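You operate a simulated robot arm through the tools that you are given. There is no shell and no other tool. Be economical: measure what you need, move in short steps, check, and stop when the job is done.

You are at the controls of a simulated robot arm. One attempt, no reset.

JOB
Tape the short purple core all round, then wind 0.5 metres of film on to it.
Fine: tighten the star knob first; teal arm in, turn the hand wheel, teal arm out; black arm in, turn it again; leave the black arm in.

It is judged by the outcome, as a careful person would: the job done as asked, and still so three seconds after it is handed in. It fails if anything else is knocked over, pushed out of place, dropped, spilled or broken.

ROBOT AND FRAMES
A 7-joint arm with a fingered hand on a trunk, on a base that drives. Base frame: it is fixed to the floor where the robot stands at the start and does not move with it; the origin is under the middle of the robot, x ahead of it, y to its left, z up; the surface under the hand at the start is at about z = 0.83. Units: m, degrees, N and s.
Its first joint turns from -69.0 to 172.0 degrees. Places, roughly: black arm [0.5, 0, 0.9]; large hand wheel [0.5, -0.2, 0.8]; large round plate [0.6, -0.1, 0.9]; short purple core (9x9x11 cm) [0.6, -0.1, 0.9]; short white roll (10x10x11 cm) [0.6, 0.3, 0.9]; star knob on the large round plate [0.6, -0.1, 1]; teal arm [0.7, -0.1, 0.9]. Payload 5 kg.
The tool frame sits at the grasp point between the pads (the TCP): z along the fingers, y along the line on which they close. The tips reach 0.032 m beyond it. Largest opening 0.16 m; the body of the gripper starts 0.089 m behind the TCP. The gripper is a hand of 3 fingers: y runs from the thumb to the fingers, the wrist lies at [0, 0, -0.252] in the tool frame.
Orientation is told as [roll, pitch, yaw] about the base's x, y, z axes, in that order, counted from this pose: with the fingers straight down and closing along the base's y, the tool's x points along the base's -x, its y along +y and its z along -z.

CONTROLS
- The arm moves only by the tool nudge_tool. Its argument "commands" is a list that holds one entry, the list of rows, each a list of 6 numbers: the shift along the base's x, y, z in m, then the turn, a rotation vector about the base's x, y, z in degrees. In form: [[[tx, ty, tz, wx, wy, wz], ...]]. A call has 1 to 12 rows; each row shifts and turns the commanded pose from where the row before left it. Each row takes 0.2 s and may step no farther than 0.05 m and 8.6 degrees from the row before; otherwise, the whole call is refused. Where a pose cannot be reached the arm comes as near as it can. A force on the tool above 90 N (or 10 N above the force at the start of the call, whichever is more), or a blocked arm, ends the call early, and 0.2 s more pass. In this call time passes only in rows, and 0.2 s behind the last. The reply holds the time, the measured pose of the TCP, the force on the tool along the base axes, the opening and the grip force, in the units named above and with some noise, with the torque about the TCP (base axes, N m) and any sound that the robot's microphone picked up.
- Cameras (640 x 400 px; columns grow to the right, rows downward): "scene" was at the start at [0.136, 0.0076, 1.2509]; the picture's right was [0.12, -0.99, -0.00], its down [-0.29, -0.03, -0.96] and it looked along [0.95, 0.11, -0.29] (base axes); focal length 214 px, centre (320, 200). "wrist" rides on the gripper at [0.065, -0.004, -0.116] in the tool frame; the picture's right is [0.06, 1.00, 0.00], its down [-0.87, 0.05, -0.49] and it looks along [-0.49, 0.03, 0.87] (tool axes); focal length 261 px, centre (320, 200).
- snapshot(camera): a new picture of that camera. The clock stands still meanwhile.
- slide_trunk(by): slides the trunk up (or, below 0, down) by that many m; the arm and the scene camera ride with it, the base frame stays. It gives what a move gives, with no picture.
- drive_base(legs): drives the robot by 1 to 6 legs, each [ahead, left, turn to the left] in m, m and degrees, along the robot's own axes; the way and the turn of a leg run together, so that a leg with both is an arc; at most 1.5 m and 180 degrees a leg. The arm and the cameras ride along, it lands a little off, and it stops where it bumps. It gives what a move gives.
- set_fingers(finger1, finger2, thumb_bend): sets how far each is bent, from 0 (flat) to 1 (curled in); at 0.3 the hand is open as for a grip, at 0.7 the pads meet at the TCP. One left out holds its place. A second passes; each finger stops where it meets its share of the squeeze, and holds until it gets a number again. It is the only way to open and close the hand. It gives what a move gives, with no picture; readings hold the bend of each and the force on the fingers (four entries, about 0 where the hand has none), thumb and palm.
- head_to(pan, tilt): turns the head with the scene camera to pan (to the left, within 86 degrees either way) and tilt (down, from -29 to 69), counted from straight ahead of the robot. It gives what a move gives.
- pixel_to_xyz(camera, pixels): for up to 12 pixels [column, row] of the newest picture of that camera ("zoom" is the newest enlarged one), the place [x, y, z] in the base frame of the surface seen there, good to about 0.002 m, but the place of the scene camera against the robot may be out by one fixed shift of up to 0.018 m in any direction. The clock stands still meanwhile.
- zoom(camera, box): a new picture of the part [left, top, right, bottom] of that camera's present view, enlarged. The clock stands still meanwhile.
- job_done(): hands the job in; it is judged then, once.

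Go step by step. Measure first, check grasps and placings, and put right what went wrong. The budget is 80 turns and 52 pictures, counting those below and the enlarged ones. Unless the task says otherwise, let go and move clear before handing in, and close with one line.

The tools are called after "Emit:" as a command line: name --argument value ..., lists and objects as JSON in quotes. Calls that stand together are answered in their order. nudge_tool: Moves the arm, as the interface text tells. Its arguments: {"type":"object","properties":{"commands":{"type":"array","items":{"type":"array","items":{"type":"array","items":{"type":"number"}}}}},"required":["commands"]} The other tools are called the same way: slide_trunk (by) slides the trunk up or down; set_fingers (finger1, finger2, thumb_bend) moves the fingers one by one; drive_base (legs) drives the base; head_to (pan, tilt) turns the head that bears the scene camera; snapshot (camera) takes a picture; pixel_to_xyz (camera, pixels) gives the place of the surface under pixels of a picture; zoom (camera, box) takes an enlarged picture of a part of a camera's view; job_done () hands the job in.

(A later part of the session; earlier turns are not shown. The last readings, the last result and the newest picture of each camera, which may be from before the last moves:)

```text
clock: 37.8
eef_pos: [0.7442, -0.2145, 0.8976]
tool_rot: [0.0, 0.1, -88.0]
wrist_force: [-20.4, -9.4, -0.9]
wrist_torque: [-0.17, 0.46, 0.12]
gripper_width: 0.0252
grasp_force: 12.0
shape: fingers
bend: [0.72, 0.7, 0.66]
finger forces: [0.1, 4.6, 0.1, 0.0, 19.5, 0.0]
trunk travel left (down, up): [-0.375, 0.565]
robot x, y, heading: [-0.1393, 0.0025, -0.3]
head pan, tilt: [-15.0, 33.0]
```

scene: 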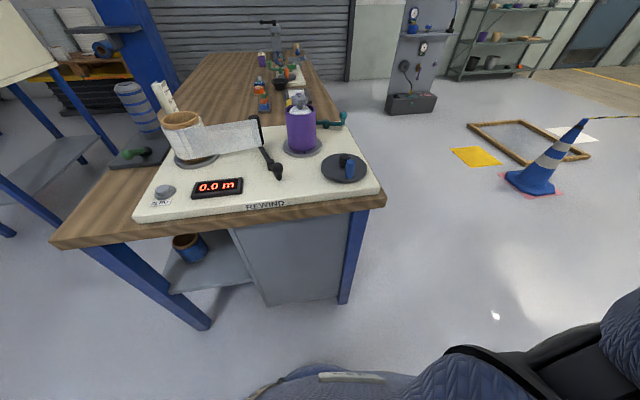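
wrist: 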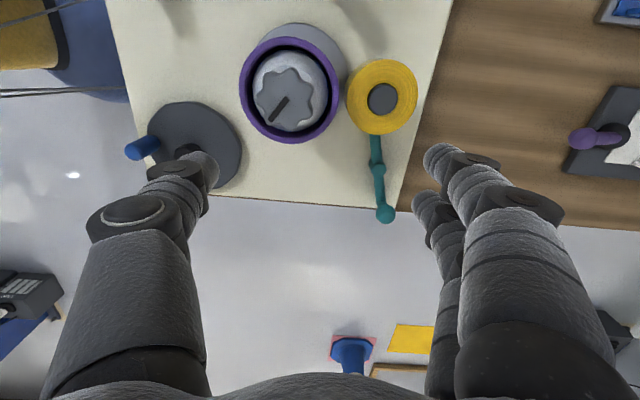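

Force climbs with travel (20 N) like pressing on a stop. Let me look from here before releasing.

Emit:
snapshot --camera "wrist"

Emit:
zoom --camera "scene" --box '[240, 140, 360, 215]'

```text
22 pictures are left
```

wrist: 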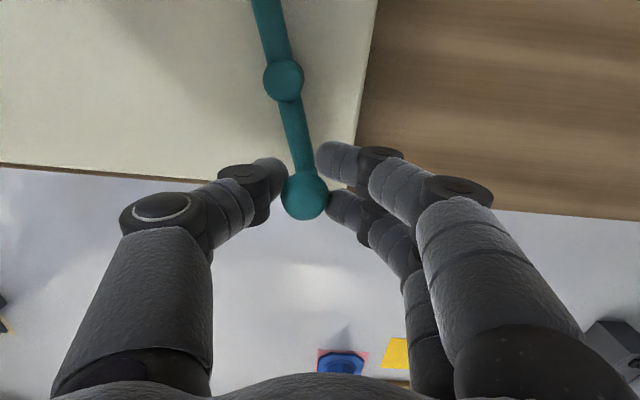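

```text
5.33 times, centred on (300, 178) of scene
```

zoom: 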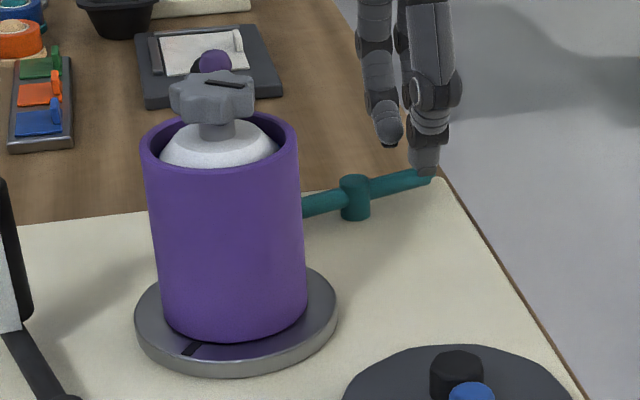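

Emit:
pixel_to_xyz --camera "wrist" --pixels '[[304, 195], [284, 78], [268, 10]]'

Emit:
nudge_tool --commands '[[[0.005, 0.002, 0, 0, 0, 0], [0.005, 0.002, 0, 0, 0, 0]]]'

Emit:
snapshot --camera "wrist"

```text
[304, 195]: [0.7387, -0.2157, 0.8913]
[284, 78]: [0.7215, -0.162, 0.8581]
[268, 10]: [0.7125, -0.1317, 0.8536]
```

```text
clock: 38.4
eef_pos: [0.7548, -0.2076, 0.8969]
tool_rot: [0.0, 0.0, -87.9]
wrist_force: [-28.4, 1.1, -4.6]
wrist_torque: [0.09, 0.51, -0.24]
gripper_width: 0.0308
grasp_force: 12.5
shape: fingers
bend: [0.72, 0.72, 0.64]
finger forces: [0.1, 0.1, 0.1, 0.1, 25.1, 0.1]
trunk travel left (down, up): [-0.375, 0.565]
robot x, y, heading: [-0.1363, -0.0023, 0.1]
head pan, tilt: [-15.0, 33.0]
```

```text
20 pictures are left
```

wrist: 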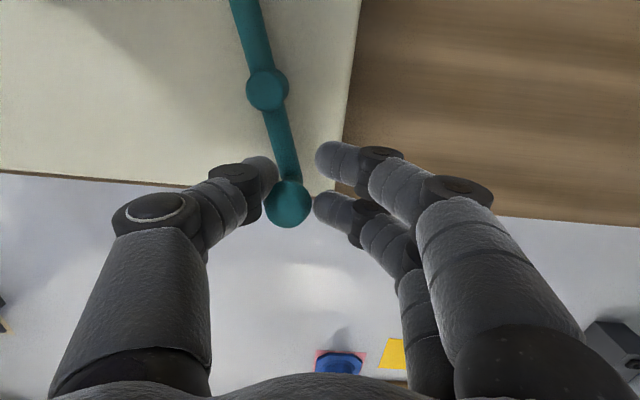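

Emit:
pixel_to_xyz --camera "wrist" --pixels '[[289, 203], [267, 88], [250, 20]]'

Emit:
set_fingers --finger1 0.5 --finger2 0.5 --thumb_bend 0.5

Emit:
nudge_tool --commands '[[[0, 0, 0.045, 0, 0, 0], [0, 0, 0.045, 0, 0, 0], [0, 0, 0.045, 0, 0, 0], [-0.02, 0, 0.045, 0, 0, 0], [-0.04, 0.02, 0, 0, 0, 0], [-0.025, 0.04, 0, 0, 0, 0], [-0.02, 0.045, 0, 0, 0, 0]]]'

Emit:
zoom --camera "wrist" --box '[200, 0, 500, 187]'

```text
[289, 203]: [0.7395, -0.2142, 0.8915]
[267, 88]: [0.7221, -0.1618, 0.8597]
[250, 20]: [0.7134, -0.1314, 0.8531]
```

```text
clock: 39.4
eef_pos: [0.7568, -0.2091, 0.8951]
tool_rot: [0.1, -0.1, -88.0]
wrist_force: [1.2, 0.1, -0.3]
wrist_torque: [0.0, 0.03, -0.02]
gripper_width: 0.0867
grasp_force: 0.0
shape: fingers
bend: [0.5, 0.5, 0.5]
finger forces: [0.1, 0.1, 0.0, 0.0, 0.0, 0.0]
trunk travel left (down, up): [-0.375, 0.565]
robot x, y, heading: [-0.1394, 0.0002, -0.0]
head pan, tilt: [-15.0, 33.0]
```

```text
clock: 41.0
eef_pos: [0.6511, -0.1055, 1.0756]
tool_rot: [0.0, -0.1, -88.0]
wrist_force: [-0.5, 0.3, -0.2]
wrist_torque: [-0.02, -0.01, 0.0]
gripper_width: 0.0868
grasp_force: 0.2
shape: fingers
bend: [0.5, 0.5, 0.5]
finger forces: [0.1, 0.0, 0.1, 0.0, 0.0, 0.1]
trunk travel left (down, up): [-0.375, 0.565]
robot x, y, heading: [-0.1407, 0.0014, 0.0]
head pan, tilt: [-15.0, 33.0]
```

```text
2.13 times, centred on (350, 94) of wrist
```

zoom: 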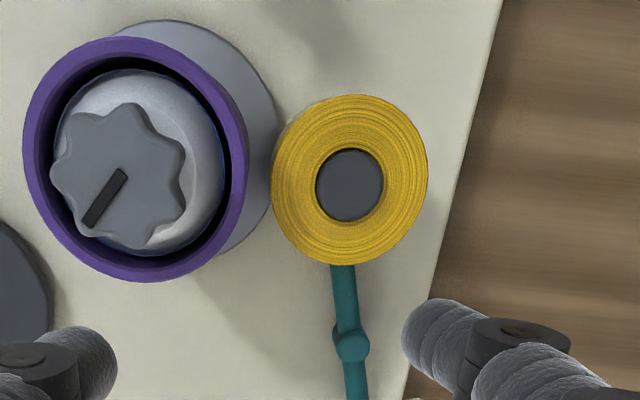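

Emit:
pixel_to_xyz --camera "zoom" --pixels '[[349, 185], [277, 180], [425, 180], [245, 160], [25, 140], [125, 40], [150, 278], [283, 130], [270, 165], [352, 347], [270, 200]]'

```text
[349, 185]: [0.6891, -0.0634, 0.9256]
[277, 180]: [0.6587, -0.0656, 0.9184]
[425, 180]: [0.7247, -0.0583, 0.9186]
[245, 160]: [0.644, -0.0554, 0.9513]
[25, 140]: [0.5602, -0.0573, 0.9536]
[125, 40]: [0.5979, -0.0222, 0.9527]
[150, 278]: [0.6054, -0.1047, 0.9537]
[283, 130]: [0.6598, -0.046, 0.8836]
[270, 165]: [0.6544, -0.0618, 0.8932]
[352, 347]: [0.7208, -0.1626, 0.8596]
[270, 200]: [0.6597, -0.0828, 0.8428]
```

The tape stays at its "in" stop (unmoved by 28 N), its rim about 1 cm from the core edge. Turning the wheel will show whether it takes, so I'll go over the blue handle at (0.410,-0.158).

Emit:
nudge_tool --commands '[[[-0.045, -0.01, 0, 0, 0, 0], [-0.045, -0.01, 0, 0, 0, 0], [-0.045, -0.01, 0, 0, 0, 0], [-0.045, -0.01, 0, 0, 0, 0], [-0.045, -0.01, 0, 0, 0, 0], [-0.017, -0.0025, -0.04, 0, 0, 0], [0, 0, -0.045, 0, 0, 0], [0, 0, -0.045, 0, 0, 0], [0, 0, -0.045, 0, 0, 0]]]'

Emit:
head_to --pan -10 --tilt 45

Emit:
zoom --camera "scene" --box '[160, 70, 400, 220]'

```text
clock: 43.0
eef_pos: [0.4094, -0.1642, 0.9527]
tool_rot: [0.0, -0.1, -87.9]
wrist_force: [-0.3, 0.0, 1.2]
wrist_torque: [0.02, 0.0, 0.01]
gripper_width: 0.087
grasp_force: 0.1
shape: fingers
bend: [0.5, 0.5, 0.5]
finger forces: [0.1, 0.0, 0.0, 0.0, 0.0, 0.1]
out of reach, approached as far as the arm can: row 8, 9
trunk travel left (down, up): [-0.375, 0.565]
robot x, y, heading: [-0.1399, 0.0044, -0.2]
head pan, tilt: [-15.0, 33.0]
```

```text
clock: 43.7
eef_pos: [0.4109, -0.1659, 0.9518]
tool_rot: [0.0, 0.0, -88.0]
wrist_force: [-0.2, -0.7, 0.6]
wrist_torque: [-0.02, 0.02, -0.01]
gripper_width: 0.087
grasp_force: 0.1
shape: fingers
bend: [0.5, 0.5, 0.5]
finger forces: [0.0, 0.0, 0.1, 0.0, 0.0, 0.0]
trunk travel left (down, up): [-0.375, 0.565]
robot x, y, heading: [-0.1392, -0.0015, -0.3]
head pan, tilt: [-10.0, 45.0]
```

```text
2.67 times, centred on (280, 145) of scene
```

zoom: 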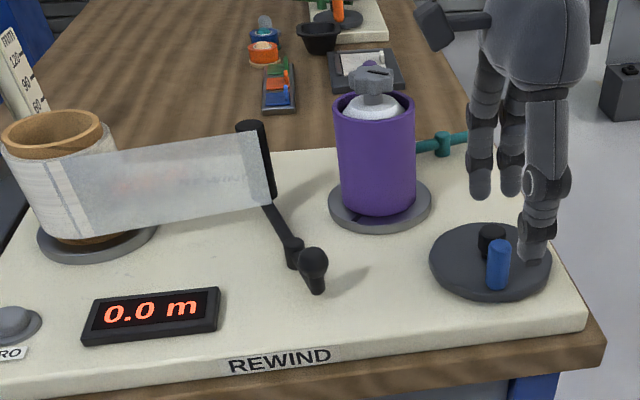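

The arm stopped at z 0.952 as "out of reach"; probably the shoulder is too high for this yaw. I'll raise the hand, lower the trunk 0.15, and try again.

Emit:
nudge_tool --commands '[[[0, 0, 0.045, 0, 0, 8], [0, 0, 0.045, 0, 0, 8], [0, 0, 0.045, 0, 0, 8], [0, 0, 0.03, 0, 0, 8]]]'

Emit:
slide_trunk --by -0.12

```text
clock: 44.7
eef_pos: [0.4116, -0.165, 1.1188]
tool_rot: [0.0, 0.0, -55.8]
wrist_force: [0.2, 0.6, 0.6]
wrist_torque: [-0.03, 0.01, -0.01]
gripper_width: 0.087
grasp_force: 0.1
shape: fingers
bend: [0.5, 0.5, 0.5]
finger forces: [0.0, 0.1, 0.0, 0.0, 0.0, 0.1]
trunk travel left (down, up): [-0.375, 0.565]
robot x, y, heading: [-0.1407, -0.0019, -0.3]
head pan, tilt: [-10.0, 45.0]
```

```text
clock: 46.2
eef_pos: [0.4118, -0.1659, 0.998]
tool_rot: [-0.1, -0.1, -56.0]
wrist_force: [0.0, 0.3, 0.3]
wrist_torque: [-0.01, 0.0, 0.05]
gripper_width: 0.0872
grasp_force: 0.1
shape: fingers
bend: [0.5, 0.5, 0.5]
finger forces: [0.1, 0.0, 0.1, 0.0, 0.1, 0.0]
trunk travel left (down, up): [-0.255, 0.685]
robot x, y, heading: [-0.1371, -0.0003, -0.2]
head pan, tilt: [-10.0, 45.0]
```

Now the trunk is lower. I'll align over the handle and lower to z 0.908 (tips just above the hub's top, 0.876).

Emit:
nudge_tool --commands '[[[-0.002, 0.008, 0, 0, 0, 0], [0, 0, -0.045, 0, 0, 0], [0, 0, -0.045, 0, 0, 0]]]'

Emit:
snapshot --camera "wrist"

```text
clock: 47.0
eef_pos: [0.409, -0.1571, 0.9071]
tool_rot: [0.1, 0.0, -56.1]
wrist_force: [-0.3, 0.6, 0.7]
wrist_torque: [0.04, 0.0, 0.04]
gripper_width: 0.0869
grasp_force: 0.7
shape: fingers
bend: [0.5, 0.5, 0.5]
finger forces: [0.0, 1.0, 0.0, 0.1, 0.0, 0.0]
trunk travel left (down, up): [-0.255, 0.685]
robot x, y, heading: [-0.1374, -0.0009, 0.0]
head pan, tilt: [-10.0, 45.0]
```

```text
17 pictures are left
```

wrist: 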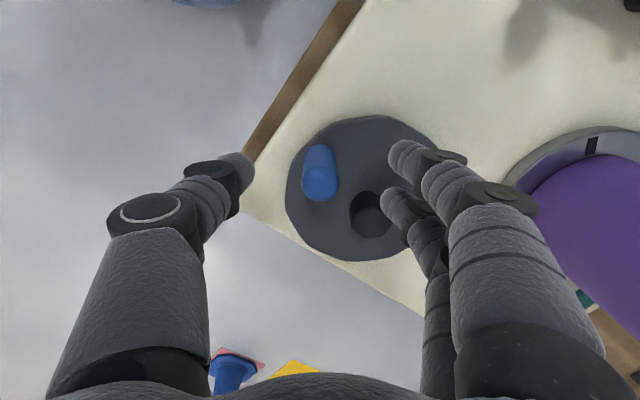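

The blue handle (320,175) is between thumb and fingers. Close lightly.

Emit:
set_fingers --finger1 0.68 --finger2 0.68 --thumb_bend 0.68

```text
clock: 48.0
eef_pos: [0.4091, -0.157, 0.9082]
tool_rot: [0.0, 0.0, -56.0]
wrist_force: [-4.1, -1.7, -0.7]
wrist_torque: [-0.03, 0.11, 0.04]
gripper_width: 0.0238
grasp_force: 2.6
shape: fingers
bend: [0.68, 0.68, 0.67]
finger forces: [0.7, 0.0, 0.0, 0.1, 4.4, 0.1]
trunk travel left (down, up): [-0.255, 0.685]
robot x, y, heading: [-0.139, 0.0001, -0.2]
head pan, tilt: [-10.0, 45.0]
```

The handle is caged with light contact. I'll turn the wheel clockwise 40° about (0.460,-0.164) and see the effect.

Emit:
nudge_tool --commands '[[[0.002, 0.0087, 0, 0, 0, 0], [0.0035, 0.0083, 0, 0, 0, 0], [0.0049, 0.0075, 0, 0, 0, 0], [0.0061, 0.0066, 0, 0, 0, 0]]]'

Emit:
zoom --camera "scene" --box '[160, 50, 400, 200]'

```text
clock: 49.0
eef_pos: [0.4273, -0.1259, 0.9079]
tool_rot: [0.0, 0.1, -56.0]
wrist_force: [-0.7, 0.1, -0.9]
wrist_torque: [0.04, 0.0, 0.06]
gripper_width: 0.0234
grasp_force: 1.6
shape: fingers
bend: [0.67, 0.68, 0.67]
finger forces: [1.8, 0.5, 0.1, 0.0, 1.9, 0.0]
trunk travel left (down, up): [-0.255, 0.685]
robot x, y, heading: [-0.1389, 0.0009, -0.0]
head pan, tilt: [-10.0, 45.0]
```

```text
2.67 times, centred on (280, 125) of scene
```

zoom: 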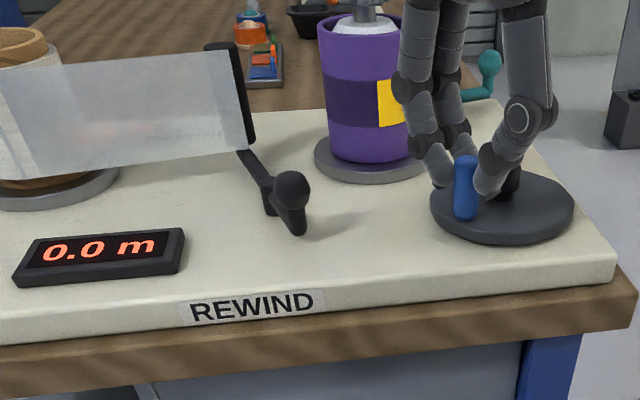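

It works: the core shows a dark band being covered by yellow tape at (390,100), readout still 0.0 m. I'll keep turning clockwise another ~96°.

Emit:
nudge_tool --commands '[[[0.0088, 0.0061, 0, 0, 0, 0], [0.0098, 0.0042, 0, 0, 0, 0], [0.0105, 0.002, 0, 0, 0, 0], [0.0106, -0.0002, 0, 0, 0, 0], [0.0104, -0.0024, 0, 0, 0, 0], [0.0097, -0.0045, 0, 0, 0, 0], [0.0085, -0.0064, 0, 0, 0, 0], [0.007, -0.008, 0, 0, 0, 0]]]'

Emit:
zoom --camera "scene" --box '[160, 50, 400, 200]'

```text
clock: 50.8
eef_pos: [0.502, -0.1353, 0.9067]
tool_rot: [0.0, 0.1, -56.0]
wrist_force: [0.9, 0.3, -0.2]
wrist_torque: [0.01, -0.05, -0.01]
gripper_width: 0.0191
grasp_force: 0.1
shape: fingers
bend: [0.68, 0.68, 0.68]
finger forces: [0.1, 0.1, 0.0, 0.0, 0.1, 0.1]
trunk travel left (down, up): [-0.255, 0.685]
robot x, y, heading: [-0.1354, -0.0022, 0.2]
head pan, tilt: [-10.0, 45.0]
```

```text
2.67 times, centred on (280, 125) of scene
```

zoom: 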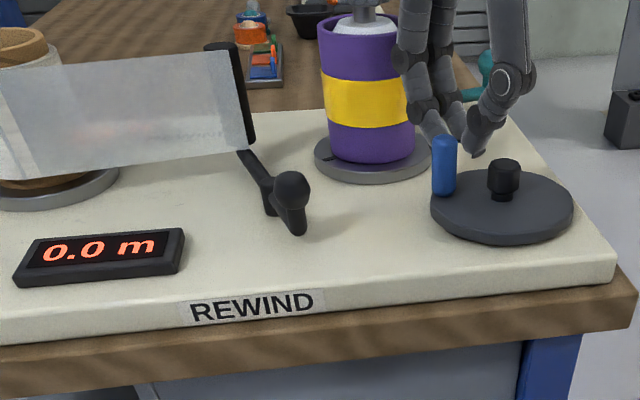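

The front is taped yellow but the handle (444,165) slipped out of the loose cage. I'll rise, turn the hand to a yaw near 0 and locate it.

Emit:
nudge_tool --commands '[[[0, -0.005, 0.03, 0, 0, 0], [0, -0.005, 0.04, 0, 0, 8], [0, 0, 0.03, 0, 0, 8], [-0.01, 0, 0, 0, 0, 8], [-0.01, 0, 0, 0, 0, 8], [-0.01, 0, 0, 0, 0, 8], [-0.01, 0, 0, 0, 0, 8]]]'

Emit:
set_fingers --finger1 0.5 --finger2 0.5 --thumb_bend 0.5

Emit:
snapshot --camera "wrist"

```text
clock: 52.4
eef_pos: [0.4603, -0.1443, 1.0086]
tool_rot: [-0.1, 0.0, -7.9]
wrist_force: [0.7, -0.7, 0.0]
wrist_torque: [0.0, 0.02, -0.01]
gripper_width: 0.0191
grasp_force: 0.1
shape: fingers
bend: [0.68, 0.68, 0.68]
finger forces: [0.0, 0.1, 0.0, 0.0, 0.1, 0.1]
trunk travel left (down, up): [-0.255, 0.685]
robot x, y, heading: [-0.1368, 0.001, -0.1]
head pan, tilt: [-10.0, 45.0]
```

```text
clock: 53.4
eef_pos: [0.461, -0.1451, 1.0072]
tool_rot: [0.1, 0.0, -8.0]
wrist_force: [0.3, 0.2, 0.5]
wrist_torque: [0.02, -0.01, -0.01]
gripper_width: 0.0864
grasp_force: 0.1
shape: fingers
bend: [0.5, 0.5, 0.5]
finger forces: [0.0, 0.1, 0.1, 0.1, 0.0, 0.0]
trunk travel left (down, up): [-0.255, 0.685]
robot x, y, heading: [-0.1355, 0.0025, 0.1]
head pan, tilt: [-10.0, 45.0]
```

```text
14 pictures are left
```

wrist: 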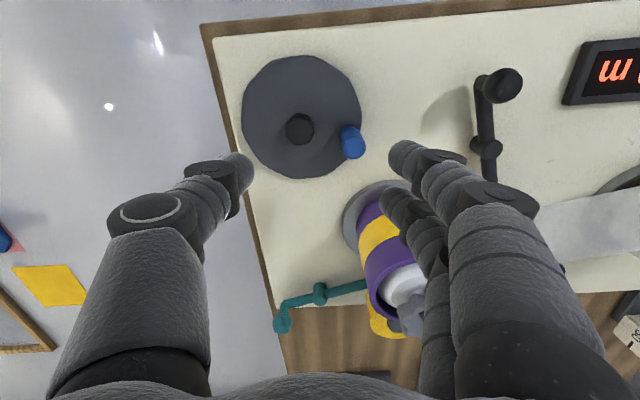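

Emit:
pixel_to_xyz --camera "wrist" --pixels '[[354, 148], [350, 142], [300, 128], [358, 155]]'

```text
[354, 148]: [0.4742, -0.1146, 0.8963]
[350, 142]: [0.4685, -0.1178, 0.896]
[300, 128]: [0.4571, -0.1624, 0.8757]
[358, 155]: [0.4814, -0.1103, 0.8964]
```

Handle top is at (0.474,-0.115), θ≈72° about hub (0.458,-0.163). I'll yaw the hand to +40° so the fingers avoid the hub, lower and grip firmly; then hand and wheel turn together.

Emit:
nudge_tool --commands '[[[0.007, 0.015, 0, 0, 0, 8], [0.006, 0.015, 0, 0, 0, 8], [0, 0, 0, 0, 0, 8], [0, 0, 0, 0, 0, 8], [0, 0, 0, 0, 0, 8], [0, 0, 0, 0, 0, 8], [0, 0, -0.045, 0, 0, 0], [0, 0, -0.045, 0, 0, 0], [0, 0, -0.017, 0, 0, 0]]]'

Emit:
set_fingers --finger1 0.75 --finger2 0.75 --thumb_bend 0.75

```text
clock: 55.4
eef_pos: [0.4755, -0.1154, 0.9003]
tool_rot: [0.1, -0.1, 40.0]
wrist_force: [-0.7, 0.0, -0.3]
wrist_torque: [-0.03, 0.0, 0.0]
gripper_width: 0.0865
grasp_force: 0.2
shape: fingers
bend: [0.5, 0.5, 0.5]
finger forces: [0.0, 0.0, 0.1, 0.0, 0.1, 0.1]
trunk travel left (down, up): [-0.255, 0.685]
robot x, y, heading: [-0.1412, -0.0006, -0.0]
head pan, tilt: [-10.0, 45.0]
```

```text
clock: 56.4
eef_pos: [0.4756, -0.1163, 0.8997]
tool_rot: [0.1, -0.1, 40.0]
wrist_force: [-0.5, -2.9, -14.8]
wrist_torque: [-0.12, -0.02, -0.02]
gripper_width: 0.0201
grasp_force: 15.4
shape: fingers
bend: [0.72, 0.72, 0.68]
finger forces: [9.0, 7.1, 0.0, 0.0, 14.8, 0.0]
trunk travel left (down, up): [-0.255, 0.685]
robot x, y, heading: [-0.14, -0.0016, 0.1]
head pan, tilt: [-10.0, 45.0]
```

Gripped with 15 N. Turn another 64° clockwise with the hand rotating along.

Emit:
nudge_tool --commands '[[[0.0064, -0.0028, 0, 0, 0, -8], [0.006, -0.0036, 0, 0, 0, -8], [0.0054, -0.0044, 0, 0, 0, -8], [0.0047, -0.0051, 0, 0, 0, -8], [0.004, -0.0058, 0, 0, 0, -8], [0.0031, -0.0062, 0, 0, 0, -8], [0.0023, -0.0066, 0, 0, 0, -8], [0.0013, -0.0069, 0, 0, 0, -8]]]'

Emit:
zoom --camera "scene" --box '[160, 50, 400, 200]'

```text
clock: 58.2
eef_pos: [0.5084, -0.1565, 0.8999]
tool_rot: [0.0, -0.1, -24.1]
wrist_force: [11.8, 5.2, -11.1]
wrist_torque: [0.11, -0.23, -0.05]
gripper_width: 0.0202
grasp_force: 17.5
shape: fingers
bend: [0.72, 0.72, 0.69]
finger forces: [10.4, 14.9, 0.0, 0.1, 10.3, 0.0]
trunk travel left (down, up): [-0.255, 0.685]
robot x, y, heading: [-0.1408, 0.0002, -0.2]
head pan, tilt: [-10.0, 45.0]
```

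```text
2.67 times, centred on (280, 125) of scene
```

zoom: 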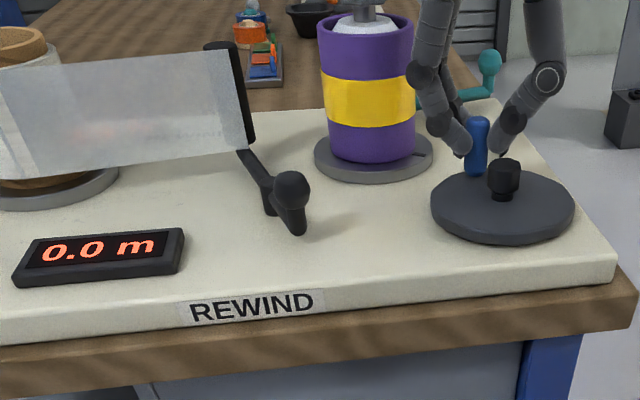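

Front remains fully yellow after ~165° of wheel (core turned well over once by the ratio seen). I'll let go, and go to the teal ball again with yaw -88.

Emit:
set_fingers --finger1 0.5 --finger2 0.5 --thumb_bend 0.5

Emit:
nudge_tool --commands '[[[0, 0, 0.045, 0, 0, 0], [0, 0, 0.045, 0, 0, 0], [0, 0, 0.045, 0, 0, 0], [0.01, -0.02, 0.03, 0, 0, -8], [0.02, -0.02, 0, 0, 0, -8], [0.03, -0.02, 0, 0, 0, -8], [0.03, 0, 0, 0, 0, -8], [0.03, 0, 0, 0, 0, -8], [0.03, 0, 0, 0, 0, -8], [0.03, 0, 0, 0, 0, -8], [0.03, 0, 0, 0, 0, -8]]]'

Emit:
snapshot --camera "wrist"

```text
clock: 59.2
eef_pos: [0.5062, -0.1562, 0.9008]
tool_rot: [0.0, 0.0, -24.0]
wrist_force: [0.7, -0.3, 0.0]
wrist_torque: [-0.02, -0.01, 0.0]
gripper_width: 0.0865
grasp_force: 0.0
shape: fingers
bend: [0.5, 0.5, 0.5]
finger forces: [0.0, 0.0, 0.0, 0.0, 0.0, 0.1]
trunk travel left (down, up): [-0.255, 0.685]
robot x, y, heading: [-0.1344, -0.0011, 0.1]
head pan, tilt: [-10.0, 45.0]
```

```text
clock: 61.6
eef_pos: [0.7001, -0.2101, 1.0388]
tool_rot: [0.6, 0.0, -88.1]
wrist_force: [-1.2, -0.5, -0.8]
wrist_torque: [0.04, -0.02, 0.02]
gripper_width: 0.0866
grasp_force: 0.2
shape: fingers
bend: [0.5, 0.5, 0.5]
finger forces: [0.1, 0.0, 0.0, 0.0, 0.0, 0.0]
out of reach, approached as far as the arm can: row 10, 11
trunk travel left (down, up): [-0.255, 0.685]
robot x, y, heading: [-0.1394, 0.0007, -0.0]
head pan, tilt: [-10.0, 45.0]
```

```text
12 pictures are left
```

wrist: 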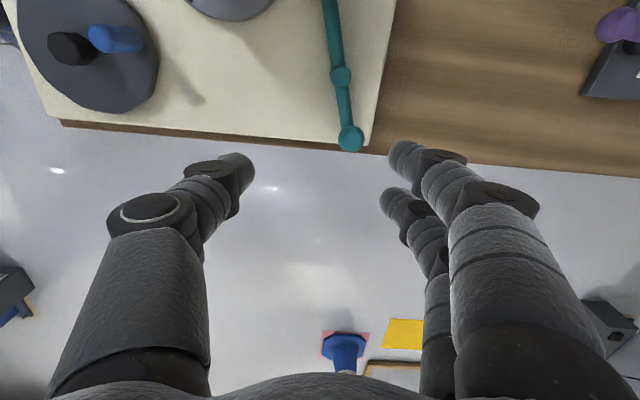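

The ball (349,138) sits between the fingers. Lower.

Emit:
nudge_tool --commands '[[[0, -0.002, -0.04, 0, 0, 0], [0, -0.002, -0.04, 0, 0, 0], [0, 0, -0.04, 0, 0, 0]]]'

```text
clock: 62.4
eef_pos: [0.6999, -0.2158, 0.9189]
tool_rot: [0.1, 0.0, -88.0]
wrist_force: [1.7, -2.1, 0.2]
wrist_torque: [-0.07, -0.07, -0.09]
gripper_width: 0.0869
grasp_force: 1.8
shape: fingers
bend: [0.5, 0.48, 0.5]
finger forces: [0.1, 2.6, 0.0, 0.0, 0.1, 0.0]
trunk travel left (down, up): [-0.255, 0.685]
robot x, y, heading: [-0.139, -0.0039, -0.2]
head pan, tilt: [-10.0, 45.0]
```

Finger 2 is touching the ball (2.6 N). Shift +x 0.02, then lower to 0.897.

Emit:
nudge_tool --commands '[[[0.02, 0, 0, 0, 0, 0], [0, -0.002, -0.022, 0, 0, 0]]]'

Emit:
snapshot --camera "wrist"

```text
clock: 63.0
eef_pos: [0.72, -0.216, 0.8971]
tool_rot: [0.0, 0.0, -87.9]
wrist_force: [0.5, 0.3, 0.5]
wrist_torque: [-0.03, -0.02, 0.0]
gripper_width: 0.0869
grasp_force: 0.1
shape: fingers
bend: [0.5, 0.5, 0.5]
finger forces: [0.0, 0.0, 0.1, 0.0, 0.0, 0.0]
trunk travel left (down, up): [-0.255, 0.685]
robot x, y, heading: [-0.1393, 0.0012, -0.2]
head pan, tilt: [-10.0, 45.0]
```

```text
11 pictures are left
```

wrist: 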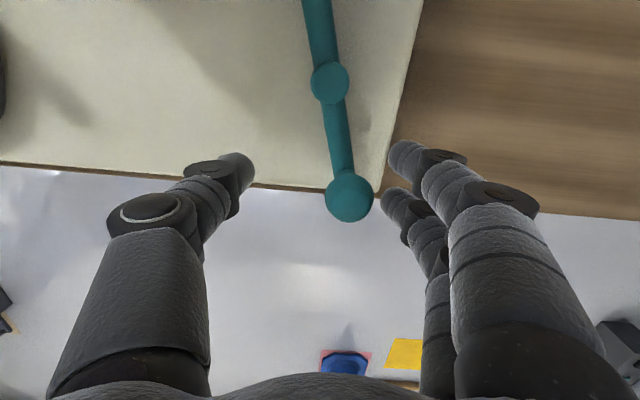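

Ball is well between thumb and fingers. Grip and swing it back -x past its starting place (0.695).

Emit:
set_fingers --finger1 0.72 --finger2 0.72 --thumb_bend 0.72

Emit:
nudge_tool --commands '[[[-0.009, -0.001, 0, 0, 0, 0], [-0.009, 0, 0, 0, 0, 0], [-0.009, 0.002, 0, 0, 0, 0], [-0.009, 0.003, 0, 0, 0, 0]]]'

```text
clock: 64.0
eef_pos: [0.7201, -0.2171, 0.8952]
tool_rot: [-0.1, 0.0, -88.0]
wrist_force: [1.9, -7.2, -12.4]
wrist_torque: [-0.08, 0.11, -0.15]
gripper_width: 0.0152
grasp_force: 12.7
shape: fingers
bend: [0.71, 0.62, 0.69]
finger forces: [2.7, 15.2, 0.0, 0.0, 8.3, 0.1]
trunk travel left (down, up): [-0.255, 0.685]
robot x, y, heading: [-0.1389, -0.0016, 0.0]
head pan, tilt: [-10.0, 45.0]
```

```text
clock: 65.0
eef_pos: [0.6837, -0.2135, 0.8977]
tool_rot: [0.0, 0.0, -88.0]
wrist_force: [17.9, -16.5, -1.9]
wrist_torque: [-0.41, -0.39, -0.32]
gripper_width: 0.0089
grasp_force: 12.4
shape: fingers
bend: [0.71, 0.6, 0.72]
finger forces: [2.9, 21.4, 0.0, 0.0, 0.6, 0.0]
trunk travel left (down, up): [-0.255, 0.685]
robot x, y, heading: [-0.1384, -0.0012, 0.0]
head pan, tilt: [-10.0, 45.0]
```

Resistance 18 N at the ball ≈0.69: it's back at the out stop. Release, rise, and look from above.

Emit:
set_fingers --finger1 0.5 --finger2 0.5 --thumb_bend 0.5

Emit:
nudge_tool --commands '[[[0, 0, 0.045, 0, 0, 0], [0, 0, 0.045, 0, 0, 0], [0, 0, 0.045, 0, 0, 0], [-0.02, 0, 0.045, 0, 0, 0], [-0.02, 0.03, 0, 0, 0, 0], [-0.02, 0.045, 0, 0, 0, 0], [0, 0.045, 0, 0, 0, 0]]]'

Emit:
snapshot --camera "wrist"

```text
clock: 66.0
eef_pos: [0.6829, -0.2126, 0.8977]
tool_rot: [0.0, 0.1, -88.0]
wrist_force: [0.5, -0.5, -0.7]
wrist_torque: [0.01, 0.01, -0.02]
gripper_width: 0.0864
grasp_force: 0.0
shape: fingers
bend: [0.5, 0.5, 0.5]
finger forces: [0.0, 0.1, 0.0, 0.0, 0.0, 0.1]
trunk travel left (down, up): [-0.255, 0.685]
robot x, y, heading: [-0.1383, 0.0002, -0.0]
head pan, tilt: [-10.0, 45.0]
```

```text
clock: 67.6
eef_pos: [0.6174, -0.0893, 1.067]
tool_rot: [0.0, -0.1, -88.0]
wrist_force: [0.2, 0.1, -0.3]
wrist_torque: [0.01, 0.0, -0.02]
gripper_width: 0.0868
grasp_force: 0.1
shape: fingers
bend: [0.5, 0.5, 0.5]
finger forces: [0.0, 0.0, 0.1, 0.0, 0.0, 0.0]
out of reach, approached as far as the arm can: row 4
trunk travel left (down, up): [-0.255, 0.685]
robot x, y, heading: [-0.1432, 0.0018, 0.1]
head pan, tilt: [-10.0, 45.0]
```

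```text
10 pictures are left
```

wrist: 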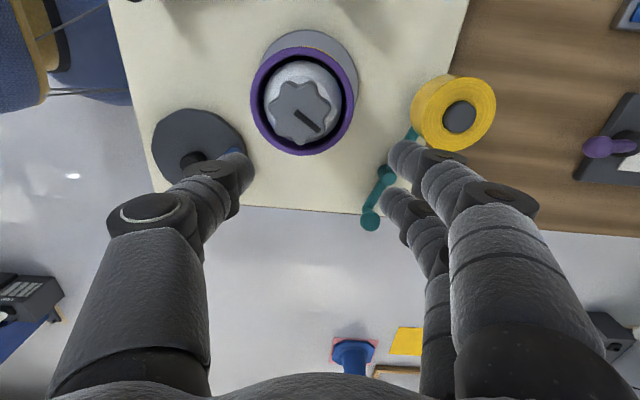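

Teal tape (460,118) is swung well clear, and the knob mark implies the core turned ~630° under the tape – all round. Now to the black arm's ball at (0.432, 0.017), with yaw 0.

Emit:
nudge_tool --commands '[[[-0.017, 0.0097, 0, 0, 0, 8], [-0.017, 0.0097, 0, 0, 0, 8], [-0.017, 0.0097, 0, 0, 0, 8], [-0.017, 0.0097, 0, 0, 0, 8], [-0.017, 0.0097, 0, 0, 0, 8], [-0.017, 0.0097, 0, 0, 0, 8], [-0.017, 0.0097, 0, 0, 0, 8], [-0.017, 0.0097, 0, 0, 0, 8], [-0.017, 0.0097, 0, 0, 0, 8], [-0.017, 0.0097, 0, 0, 0, 8], [-0.016, 0.0097, 0, 0, 0, 8]]]'

Emit:
snapshot --camera "wrist"

```text
clock: 70.0
eef_pos: [0.4315, 0.0185, 1.0683]
tool_rot: [0.1, -0.1, 0.1]
wrist_force: [-0.3, -0.2, 0.2]
wrist_torque: [0.05, 0.0, 0.02]
gripper_width: 0.0868
grasp_force: 0.1
shape: fingers
bend: [0.5, 0.5, 0.5]
finger forces: [0.1, 0.0, 0.0, 0.0, 0.1, 0.1]
trunk travel left (down, up): [-0.255, 0.685]
robot x, y, heading: [-0.1342, -0.0018, -0.2]
head pan, tilt: [-10.0, 45.0]
```

```text
9 pictures are left
```

wrist: 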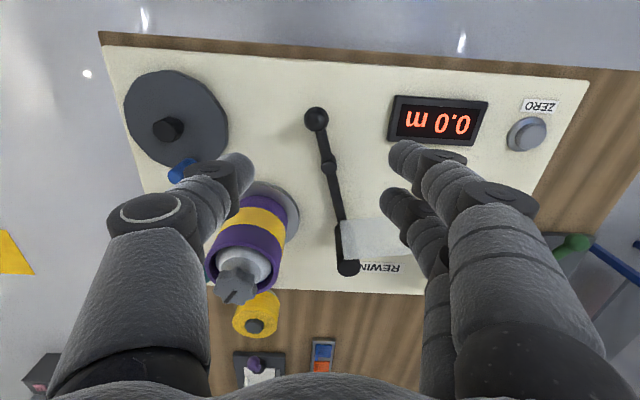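

The ball (316,119) is centred between thumb and fingers, readout 0.0. Lower and grip.

Emit:
nudge_tool --commands '[[[0, 0, -0.045, 0, 0, 0], [0, 0, -0.045, 0, 0, 0], [0, 0, -0.045, 0, 0, 0], [0, 0, -0.033, 0, 0, 0]]]'

Emit:
set_fingers --finger1 0.72 --finger2 0.72 --thumb_bend 0.72

Emit:
nudge_tool --commands '[[[-0.002, 0.009, 0, 0, 0, 0], [-0.001, 0.009, 0, 0, 0, 0], [0, 0.008, 0, 0, 0, 0]]]'

```text
clock: 71.0
eef_pos: [0.4315, 0.0169, 0.8986]
tool_rot: [0.0, -0.2, -0.1]
wrist_force: [-0.3, -0.3, -1.0]
wrist_torque: [-0.02, 0.01, 0.02]
gripper_width: 0.087
grasp_force: 0.1
shape: fingers
bend: [0.5, 0.5, 0.5]
finger forces: [0.0, 0.1, 0.1, 0.0, 0.0, 0.0]
trunk travel left (down, up): [-0.255, 0.685]
robot x, y, heading: [-0.1418, -0.0022, -0.0]
head pan, tilt: [-10.0, 45.0]
```

```text
clock: 72.0
eef_pos: [0.43, 0.017, 0.8975]
tool_rot: [0.0, 0.0, 0.0]
wrist_force: [-6.8, -2.9, -12.9]
wrist_torque: [-0.12, 0.15, -0.02]
gripper_width: 0.0275
grasp_force: 14.2
shape: fingers
bend: [0.69, 0.68, 0.67]
finger forces: [6.4, 6.1, 0.1, 0.0, 15.5, 0.0]
trunk travel left (down, up): [-0.255, 0.685]
robot x, y, heading: [-0.1392, 0.0012, 0.3]
head pan, tilt: [-10.0, 45.0]
```

```text
clock: 72.8
eef_pos: [0.4284, 0.0438, 0.8989]
tool_rot: [0.1, -0.1, 0.0]
wrist_force: [5.9, -4.7, -5.8]
wrist_torque: [-0.14, -0.1, -0.39]
gripper_width: 0.0281
grasp_force: 19.1
shape: fingers
bend: [0.7, 0.69, 0.67]
finger forces: [4.8, 15.9, 0.0, 0.0, 16.9, 0.0]
trunk travel left (down, up): [-0.255, 0.685]
robot x, y, heading: [-0.1344, 0.0002, 0.1]
head pan, tilt: [-10.0, 45.0]
```

It follows. Continue toward y ≈ 0.066 in short steps until it meets its stop.

Emit:
nudge_tool --commands '[[[0.001, 0.007, 0, 0, 0, 0], [0.002, 0.007, 0, 0, 0, 0], [0.002, 0.007, 0, 0, 0, 0]]]'

Emit:
zoom --camera "scene" --box '[160, 50, 400, 200]'

```text
clock: 73.6
eef_pos: [0.4324, 0.0629, 0.8999]
tool_rot: [0.0, 0.0, 0.0]
wrist_force: [-14.3, -19.8, -1.2]
wrist_torque: [-0.54, 0.38, -0.3]
gripper_width: 0.0285
grasp_force: 15.0
shape: fingers
bend: [0.71, 0.71, 0.66]
finger forces: [2.6, 3.5, 0.0, 0.1, 24.0, 0.0]
trunk travel left (down, up): [-0.255, 0.685]
robot x, y, heading: [-0.142, -0.0008, -0.2]
head pan, tilt: [-10.0, 45.0]
```

```text
2.67 times, centred on (280, 125) of scene
```

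zoom: 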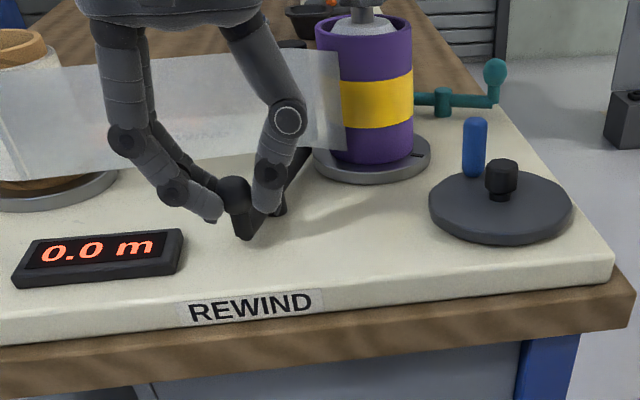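

The film now reaches the core and the arm meets resistance (about 24 N). Release, rise, and go to the wheel handle (~(0.507,-0.156)) with yaw +40.

Emit:
set_fingers --finger1 0.52 --finger2 0.52 --thumb_bend 0.52

Emit:
nudge_tool --commands '[[[0, 0, 0.045, 0, 0, 0], [0, 0, 0.045, 0, 0, 0], [0, 0, 0.04, 0, 0, 0], [0.015, -0.04, 0.02, 0, 0, 8], [0.015, -0.04, 0, 0, 0, 8], [0.015, -0.04, 0, 0, 0, 8], [0.015, -0.04, 0, 0, 0, 8], [0.012, -0.04, 0, 0, 0, 8], [0.002, -0.019, 0, 0, 0, 0]]]'

Emit:
snapshot --camera "wrist"

```text
clock: 74.6
eef_pos: [0.4331, 0.0643, 0.8994]
tool_rot: [0.0, -0.1, 0.1]
wrist_force: [-0.7, 0.2, 0.0]
wrist_torque: [0.05, 0.02, -0.03]
gripper_width: 0.0785
grasp_force: 0.0
shape: fingers
bend: [0.52, 0.52, 0.52]
finger forces: [0.0, 0.0, 0.0, 0.0, 0.0, 0.0]
trunk travel left (down, up): [-0.255, 0.685]
robot x, y, heading: [-0.1417, -0.0026, 0.1]
head pan, tilt: [-10.0, 45.0]
```

```text
clock: 76.6
eef_pos: [0.5075, -0.1544, 1.0487]
tool_rot: [0.0, 0.0, 40.1]
wrist_force: [-0.2, -0.7, -0.2]
wrist_torque: [0.0, -0.03, -0.01]
gripper_width: 0.0788
grasp_force: 0.1
shape: fingers
bend: [0.52, 0.52, 0.52]
finger forces: [0.0, 0.0, 0.0, 0.0, 0.0, 0.0]
trunk travel left (down, up): [-0.255, 0.685]
robot x, y, heading: [-0.1398, -0.0031, -0.2]
head pan, tilt: [-10.0, 45.0]
```

```text
7 pictures are left
```

wrist: 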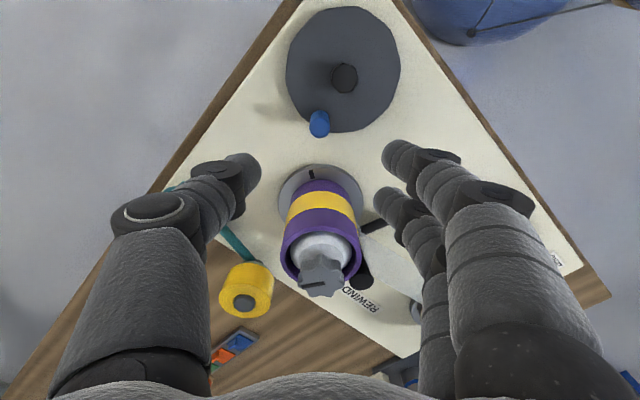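

Emit:
pixel_to_xyz --camera "wrist" --pixels '[[319, 119], [344, 78], [319, 127], [317, 115]]'

Emit:
nudge_tool --commands '[[[0, 0, -0.045, 0, 0, 0], [0, 0, -0.045, 0, 0, 0]]]'

```text
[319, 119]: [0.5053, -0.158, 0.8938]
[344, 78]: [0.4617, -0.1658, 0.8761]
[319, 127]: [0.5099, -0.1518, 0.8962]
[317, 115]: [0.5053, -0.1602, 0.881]
```

```text
clock: 77.2
eef_pos: [0.5067, -0.1535, 0.9585]
tool_rot: [0.1, -0.2, 40.0]
wrist_force: [-0.3, 0.1, -0.2]
wrist_torque: [0.0, 0.04, 0.0]
gripper_width: 0.0788
grasp_force: 0.2
shape: fingers
bend: [0.52, 0.52, 0.52]
finger forces: [0.1, 0.0, 0.0, 0.0, 0.0, 0.0]
trunk travel left (down, up): [-0.255, 0.685]
robot x, y, heading: [-0.1389, -0.0002, -0.1]
head pan, tilt: [-10.0, 45.0]
```

Handle top centre ≈ (0.508,-0.154): aligned. Lower to z 0.902 and grip.

Emit:
nudge_tool --commands '[[[0, 0, -0.04, 0, 0, 0], [0, 0, -0.017, 0, 0, 0]]]'

Emit:
set_fingers --finger1 0.75 --finger2 0.75 --thumb_bend 0.75

```text
clock: 77.8
eef_pos: [0.5082, -0.1525, 0.9032]
tool_rot: [0.0, 0.0, 39.9]
wrist_force: [-0.5, 0.3, -0.7]
wrist_torque: [-0.02, 0.01, 0.01]
gripper_width: 0.0788
grasp_force: 0.0
shape: fingers
bend: [0.52, 0.52, 0.52]
finger forces: [0.1, 0.1, 0.0, 0.0, 0.1, 0.0]
trunk travel left (down, up): [-0.255, 0.685]
robot x, y, heading: [-0.1402, 0.0003, -0.1]
head pan, tilt: [-10.0, 45.0]
```

```text
clock: 78.8
eef_pos: [0.5076, -0.1529, 0.9021]
tool_rot: [0.1, 0.0, 40.1]
wrist_force: [1.9, -6.2, -11.5]
wrist_torque: [-0.15, 0.02, -0.02]
gripper_width: 0.0148
grasp_force: 14.8
shape: fingers
bend: [0.74, 0.72, 0.68]
finger forces: [4.9, 8.3, 0.1, 0.0, 15.8, 0.1]
trunk travel left (down, up): [-0.255, 0.685]
robot x, y, heading: [-0.1391, 0.0003, 0.0]
head pan, tilt: [-10.0, 45.0]
```

Gripped. Turn 72° clockwise (should give about 0.2 m) and read the display.

Emit:
nudge_tool --commands '[[[0.001, -0.0069, 0, 0, 0, -8], [0.0001, -0.007, 0, 0, 0, -8], [-0.0009, -0.0069, 0, 0, 0, -8], [-0.0018, -0.0067, 0, 0, 0, -8], [-0.0027, -0.0065, 0, 0, 0, -8], [-0.0036, -0.0059, 0, 0, 0, -8], [-0.0045, -0.0054, 0, 0, 0, -8], [-0.0051, -0.0048, 0, 0, 0, -8], [-0.0057, -0.0039, 0, 0, 0, -8]]]'

Emit:
zoom --camera "scene" --box '[160, 50, 400, 200]'

```text
clock: 80.8
eef_pos: [0.4845, -0.2101, 0.9019]
tool_rot: [0.0, 0.0, -32.2]
wrist_force: [4.0, -4.3, 0.0]
wrist_torque: [-0.09, -0.15, 0.0]
gripper_width: 0.0088
grasp_force: 16.8
shape: fingers
bend: [0.75, 0.72, 0.69]
finger forces: [3.1, 15.8, 0.1, 0.0, 13.9, 0.0]
trunk travel left (down, up): [-0.255, 0.685]
robot x, y, heading: [-0.1418, -0.0002, -0.1]
head pan, tilt: [-10.0, 45.0]
```

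```text
2.67 times, centred on (280, 125) of scene
```

zoom: 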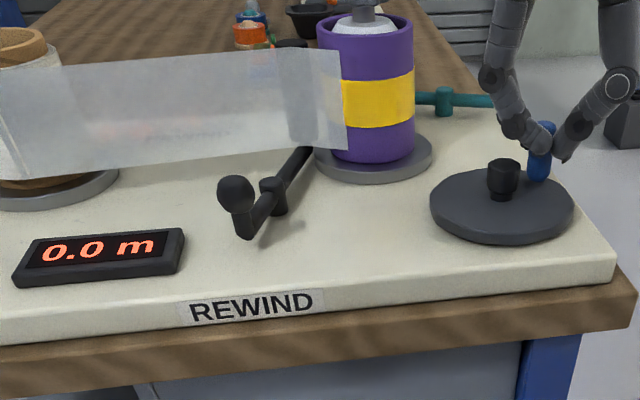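

Display still 0.0 m and the film's tail (345,100) isn't wrapping. I'll check the black arm's angle and whether the handle is where I think.

Emit:
pixel_to_xyz --camera "zoom" --pixels '[[236, 190], [272, 187], [540, 130], [503, 165], [340, 100], [300, 50], [300, 155], [330, 100], [285, 45], [380, 100]]'

```text
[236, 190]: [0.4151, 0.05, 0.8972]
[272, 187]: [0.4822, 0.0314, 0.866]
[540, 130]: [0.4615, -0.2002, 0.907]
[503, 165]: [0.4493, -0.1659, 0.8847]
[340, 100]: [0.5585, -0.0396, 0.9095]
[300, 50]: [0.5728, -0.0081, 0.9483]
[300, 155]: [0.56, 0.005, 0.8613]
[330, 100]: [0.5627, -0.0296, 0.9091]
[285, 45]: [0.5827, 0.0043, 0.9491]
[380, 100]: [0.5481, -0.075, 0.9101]
```

The arm is in (33°, film tail lying on the core's front-left face), and the wheel did turn ~70° with no length counted. The tail lies on the front face coming from +y, so the core must turn counter-clockwise to pull it in; I'll turn the wheel back.

Emit:
nudge_tool --commands '[[[0.0057, 0.0039, 0, 0, 0, 8], [0.0051, 0.0048, 0, 0, 0, 8], [0.0045, 0.0054, 0, 0, 0, 8], [0.0036, 0.0059, 0, 0, 0, 8], [0.0027, 0.0065, 0, 0, 0, 8], [0.0018, 0.0067, 0, 0, 0, 8], [0.0009, 0.0069, 0, 0, 0, 8], [-0.0001, 0.007, 0, 0, 0, 8], [-0.001, 0.0069, 0, 0, 0, 8]]]'

Emit:
zoom --camera "scene" --box '[160, 50, 400, 200]'

```text
clock: 82.8
eef_pos: [0.508, -0.1541, 0.9024]
tool_rot: [0.1, 0.0, 40.3]
wrist_force: [6.3, -1.1, -7.7]
wrist_torque: [-0.02, -0.17, 0.01]
gripper_width: 0.0092
grasp_force: 16.2
shape: fingers
bend: [0.75, 0.72, 0.69]
finger forces: [3.5, 14.2, 0.0, 0.0, 14.2, 0.0]
trunk travel left (down, up): [-0.255, 0.685]
robot x, y, heading: [-0.1381, 0.001, 0.0]
head pan, tilt: [-10.0, 45.0]
```

```text
2.67 times, centred on (280, 125) of scene
```

zoom: 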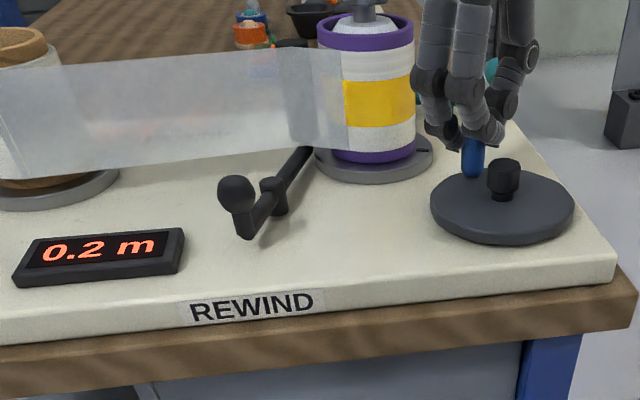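

Counter-clockwise works: display 0.2 m after 72°, film wrapping. About 87° more is needed; I'll regrip with the hand yawed back to about -32° to have travel.

Emit:
set_fingers --finger1 0.52 --finger2 0.52 --thumb_bend 0.52

Emit:
nudge_tool --commands '[[[0, 0, 0.045, 0, 0, 0], [0, 0, 0.04, 0, 0, 0], [0, 0, 0, 0, 0, -8], [0, 0, 0, 0, 0, -8], [0, 0, 0, 0, 0, -8], [0, 0, 0, 0, 0, -8], [0, 0, 0, 0, 0, -8], [0, 0, 0, 0, 0, -8], [0, 0, 0, 0, 0, -8], [0, 0, 0, 0, 0, -8], [0, 0, 0, 0, 0, -8]]]'

Emit:
snapshot --camera "wrist"

```text
clock: 83.8
eef_pos: [0.5067, -0.1535, 0.9022]
tool_rot: [0.0, -0.1, 40.0]
wrist_force: [0.7, 0.1, -0.1]
wrist_torque: [0.01, 0.01, 0.02]
gripper_width: 0.0784
grasp_force: 0.1
shape: fingers
bend: [0.52, 0.52, 0.52]
finger forces: [0.0, 0.1, 0.0, 0.1, 0.0, 0.1]
trunk travel left (down, up): [-0.255, 0.685]
robot x, y, heading: [-0.1365, 0.0009, -0.0]
head pan, tilt: [-10.0, 45.0]
```

```text
clock: 86.2
eef_pos: [0.5072, -0.1539, 0.9873]
tool_rot: [0.1, 0.0, -32.1]
wrist_force: [-0.9, -0.1, 0.2]
wrist_torque: [0.01, 0.02, 0.02]
gripper_width: 0.0788
grasp_force: 0.1
shape: fingers
bend: [0.52, 0.52, 0.52]
finger forces: [0.0, 0.0, 0.0, 0.1, 0.0, 0.0]
trunk travel left (down, up): [-0.255, 0.685]
robot x, y, heading: [-0.1406, -0.0004, 0.1]
head pan, tilt: [-10.0, 45.0]
```

```text
4 pictures are left
```

wrist: 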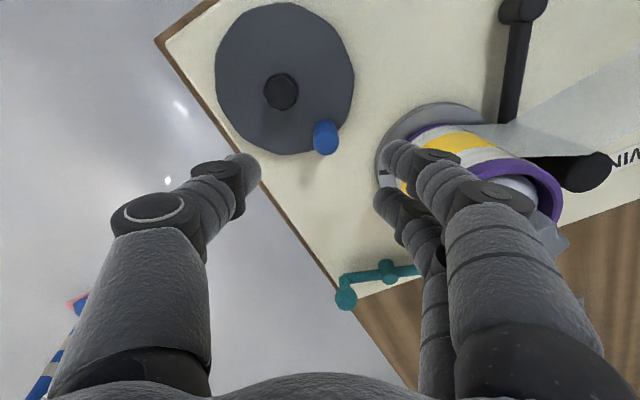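

Emit:
pixel_to_xyz --camera "wrist" --pixels '[[327, 142], [323, 134], [330, 150], [281, 92]]'

```text
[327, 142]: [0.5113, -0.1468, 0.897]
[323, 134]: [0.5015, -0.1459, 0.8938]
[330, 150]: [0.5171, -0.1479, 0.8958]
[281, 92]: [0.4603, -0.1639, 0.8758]
```

Handle top is at (0.509,-0.147), θ≈19°. Align, lower and grip.

Emit:
nudge_tool --commands '[[[0.001, 0.006, 0, 0, 0, 0], [0, 0, -0.045, 0, 0, 0], [0, 0, -0.04, 0, 0, 0]]]'

Emit:
set_fingers --finger1 0.75 --finger2 0.75 --thumb_bend 0.75

```text
clock: 87.0
eef_pos: [0.5081, -0.1473, 0.9005]
tool_rot: [0.0, 0.0, -31.9]
wrist_force: [-0.8, -1.4, 0.4]
wrist_torque: [0.02, -0.01, -0.02]
gripper_width: 0.0785
grasp_force: 0.1
shape: fingers
bend: [0.52, 0.52, 0.52]
finger forces: [0.0, 0.0, 0.0, 0.0, 0.0, 0.0]
trunk travel left (down, up): [-0.255, 0.685]
robot x, y, heading: [-0.1369, -0.0003, 0.1]
head pan, tilt: [-10.0, 45.0]
```

```text
clock: 88.0
eef_pos: [0.5079, -0.1471, 0.9006]
tool_rot: [-0.1, -0.1, -32.0]
wrist_force: [-9.4, -1.4, -12.4]
wrist_torque: [-0.08, 0.23, 0.0]
gripper_width: 0.015
grasp_force: 14.7
shape: fingers
bend: [0.73, 0.72, 0.68]
finger forces: [5.8, 7.4, 0.1, 0.0, 16.9, 0.0]
trunk travel left (down, up): [-0.255, 0.685]
robot x, y, heading: [-0.1406, -0.0005, -0.0]
head pan, tilt: [-10.0, 45.0]
```

Gripped. Turn 72° counter-clockwise and read the display.

Emit:
nudge_tool --commands '[[[-0.0027, 0.0065, 0, 0, 0, 8], [-0.0036, 0.0061, 0, 0, 0, 8], [-0.0045, 0.0054, 0, 0, 0, 8], [-0.0051, 0.0048, 0, 0, 0, 8], [-0.0058, 0.0041, 0, 0, 0, 8], [-0.0063, 0.0032, 0, 0, 0, 8], [-0.0066, 0.0023, 0, 0, 0, 8], [-0.0069, 0.0013, 0, 0, 0, 8], [-0.0071, 0.0004, 0, 0, 0, 8]]]'

Emit:
zoom --camera "scene" --box '[160, 50, 400, 200]'

```text
clock: 90.0
eef_pos: [0.4608, -0.1138, 0.9016]
tool_rot: [0.1, 0.0, 40.2]
wrist_force: [1.0, -8.8, -10.7]
wrist_torque: [-0.21, -0.04, -0.02]
gripper_width: 0.0152
grasp_force: 15.6
shape: fingers
bend: [0.74, 0.72, 0.68]
finger forces: [5.9, 7.7, 0.0, 0.1, 17.3, 0.0]
trunk travel left (down, up): [-0.255, 0.685]
robot x, y, heading: [-0.1387, -0.003, -0.1]
head pan, tilt: [-10.0, 45.0]
```

```text
2.67 times, centred on (280, 125) of scene
```

zoom: 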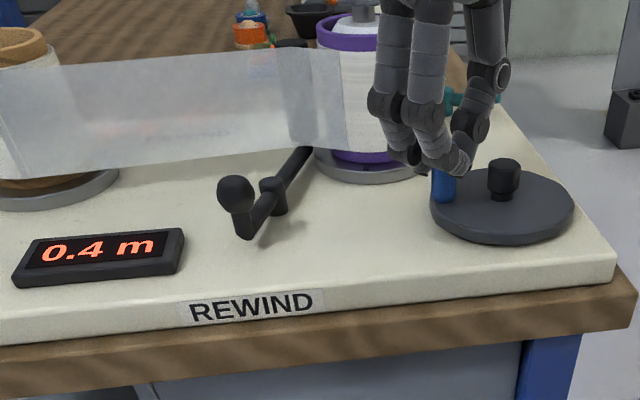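

Display 0.4 m after about 150° in all, ~0.003 m per degree. About 16° more should bring it to 0.5.

Emit:
nudge_tool --commands '[[[-0.007, -0.0006, 0, 0, 0, 8], [-0.0069, -0.0016, 0, 0, 0, 8]]]'

Emit:
zoom --camera "scene" --box '[160, 50, 400, 200]'

```text
clock: 90.6
eef_pos: [0.4465, -0.1156, 0.9023]
tool_rot: [0.2, 0.0, 56.2]
wrist_force: [4.2, -5.0, -9.2]
wrist_torque: [-0.13, -0.12, -0.07]
gripper_width: 0.0149
grasp_force: 15.2
shape: fingers
bend: [0.74, 0.72, 0.68]
finger forces: [5.6, 8.7, 0.1, 0.1, 16.6, 0.0]
trunk travel left (down, up): [-0.255, 0.685]
robot x, y, heading: [-0.1405, -0.0016, -0.1]
head pan, tilt: [-10.0, 45.0]
```

```text
2.67 times, centred on (280, 125) of scene
```

zoom: 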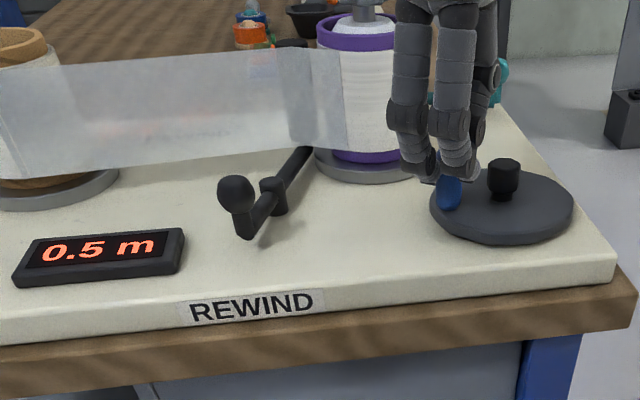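

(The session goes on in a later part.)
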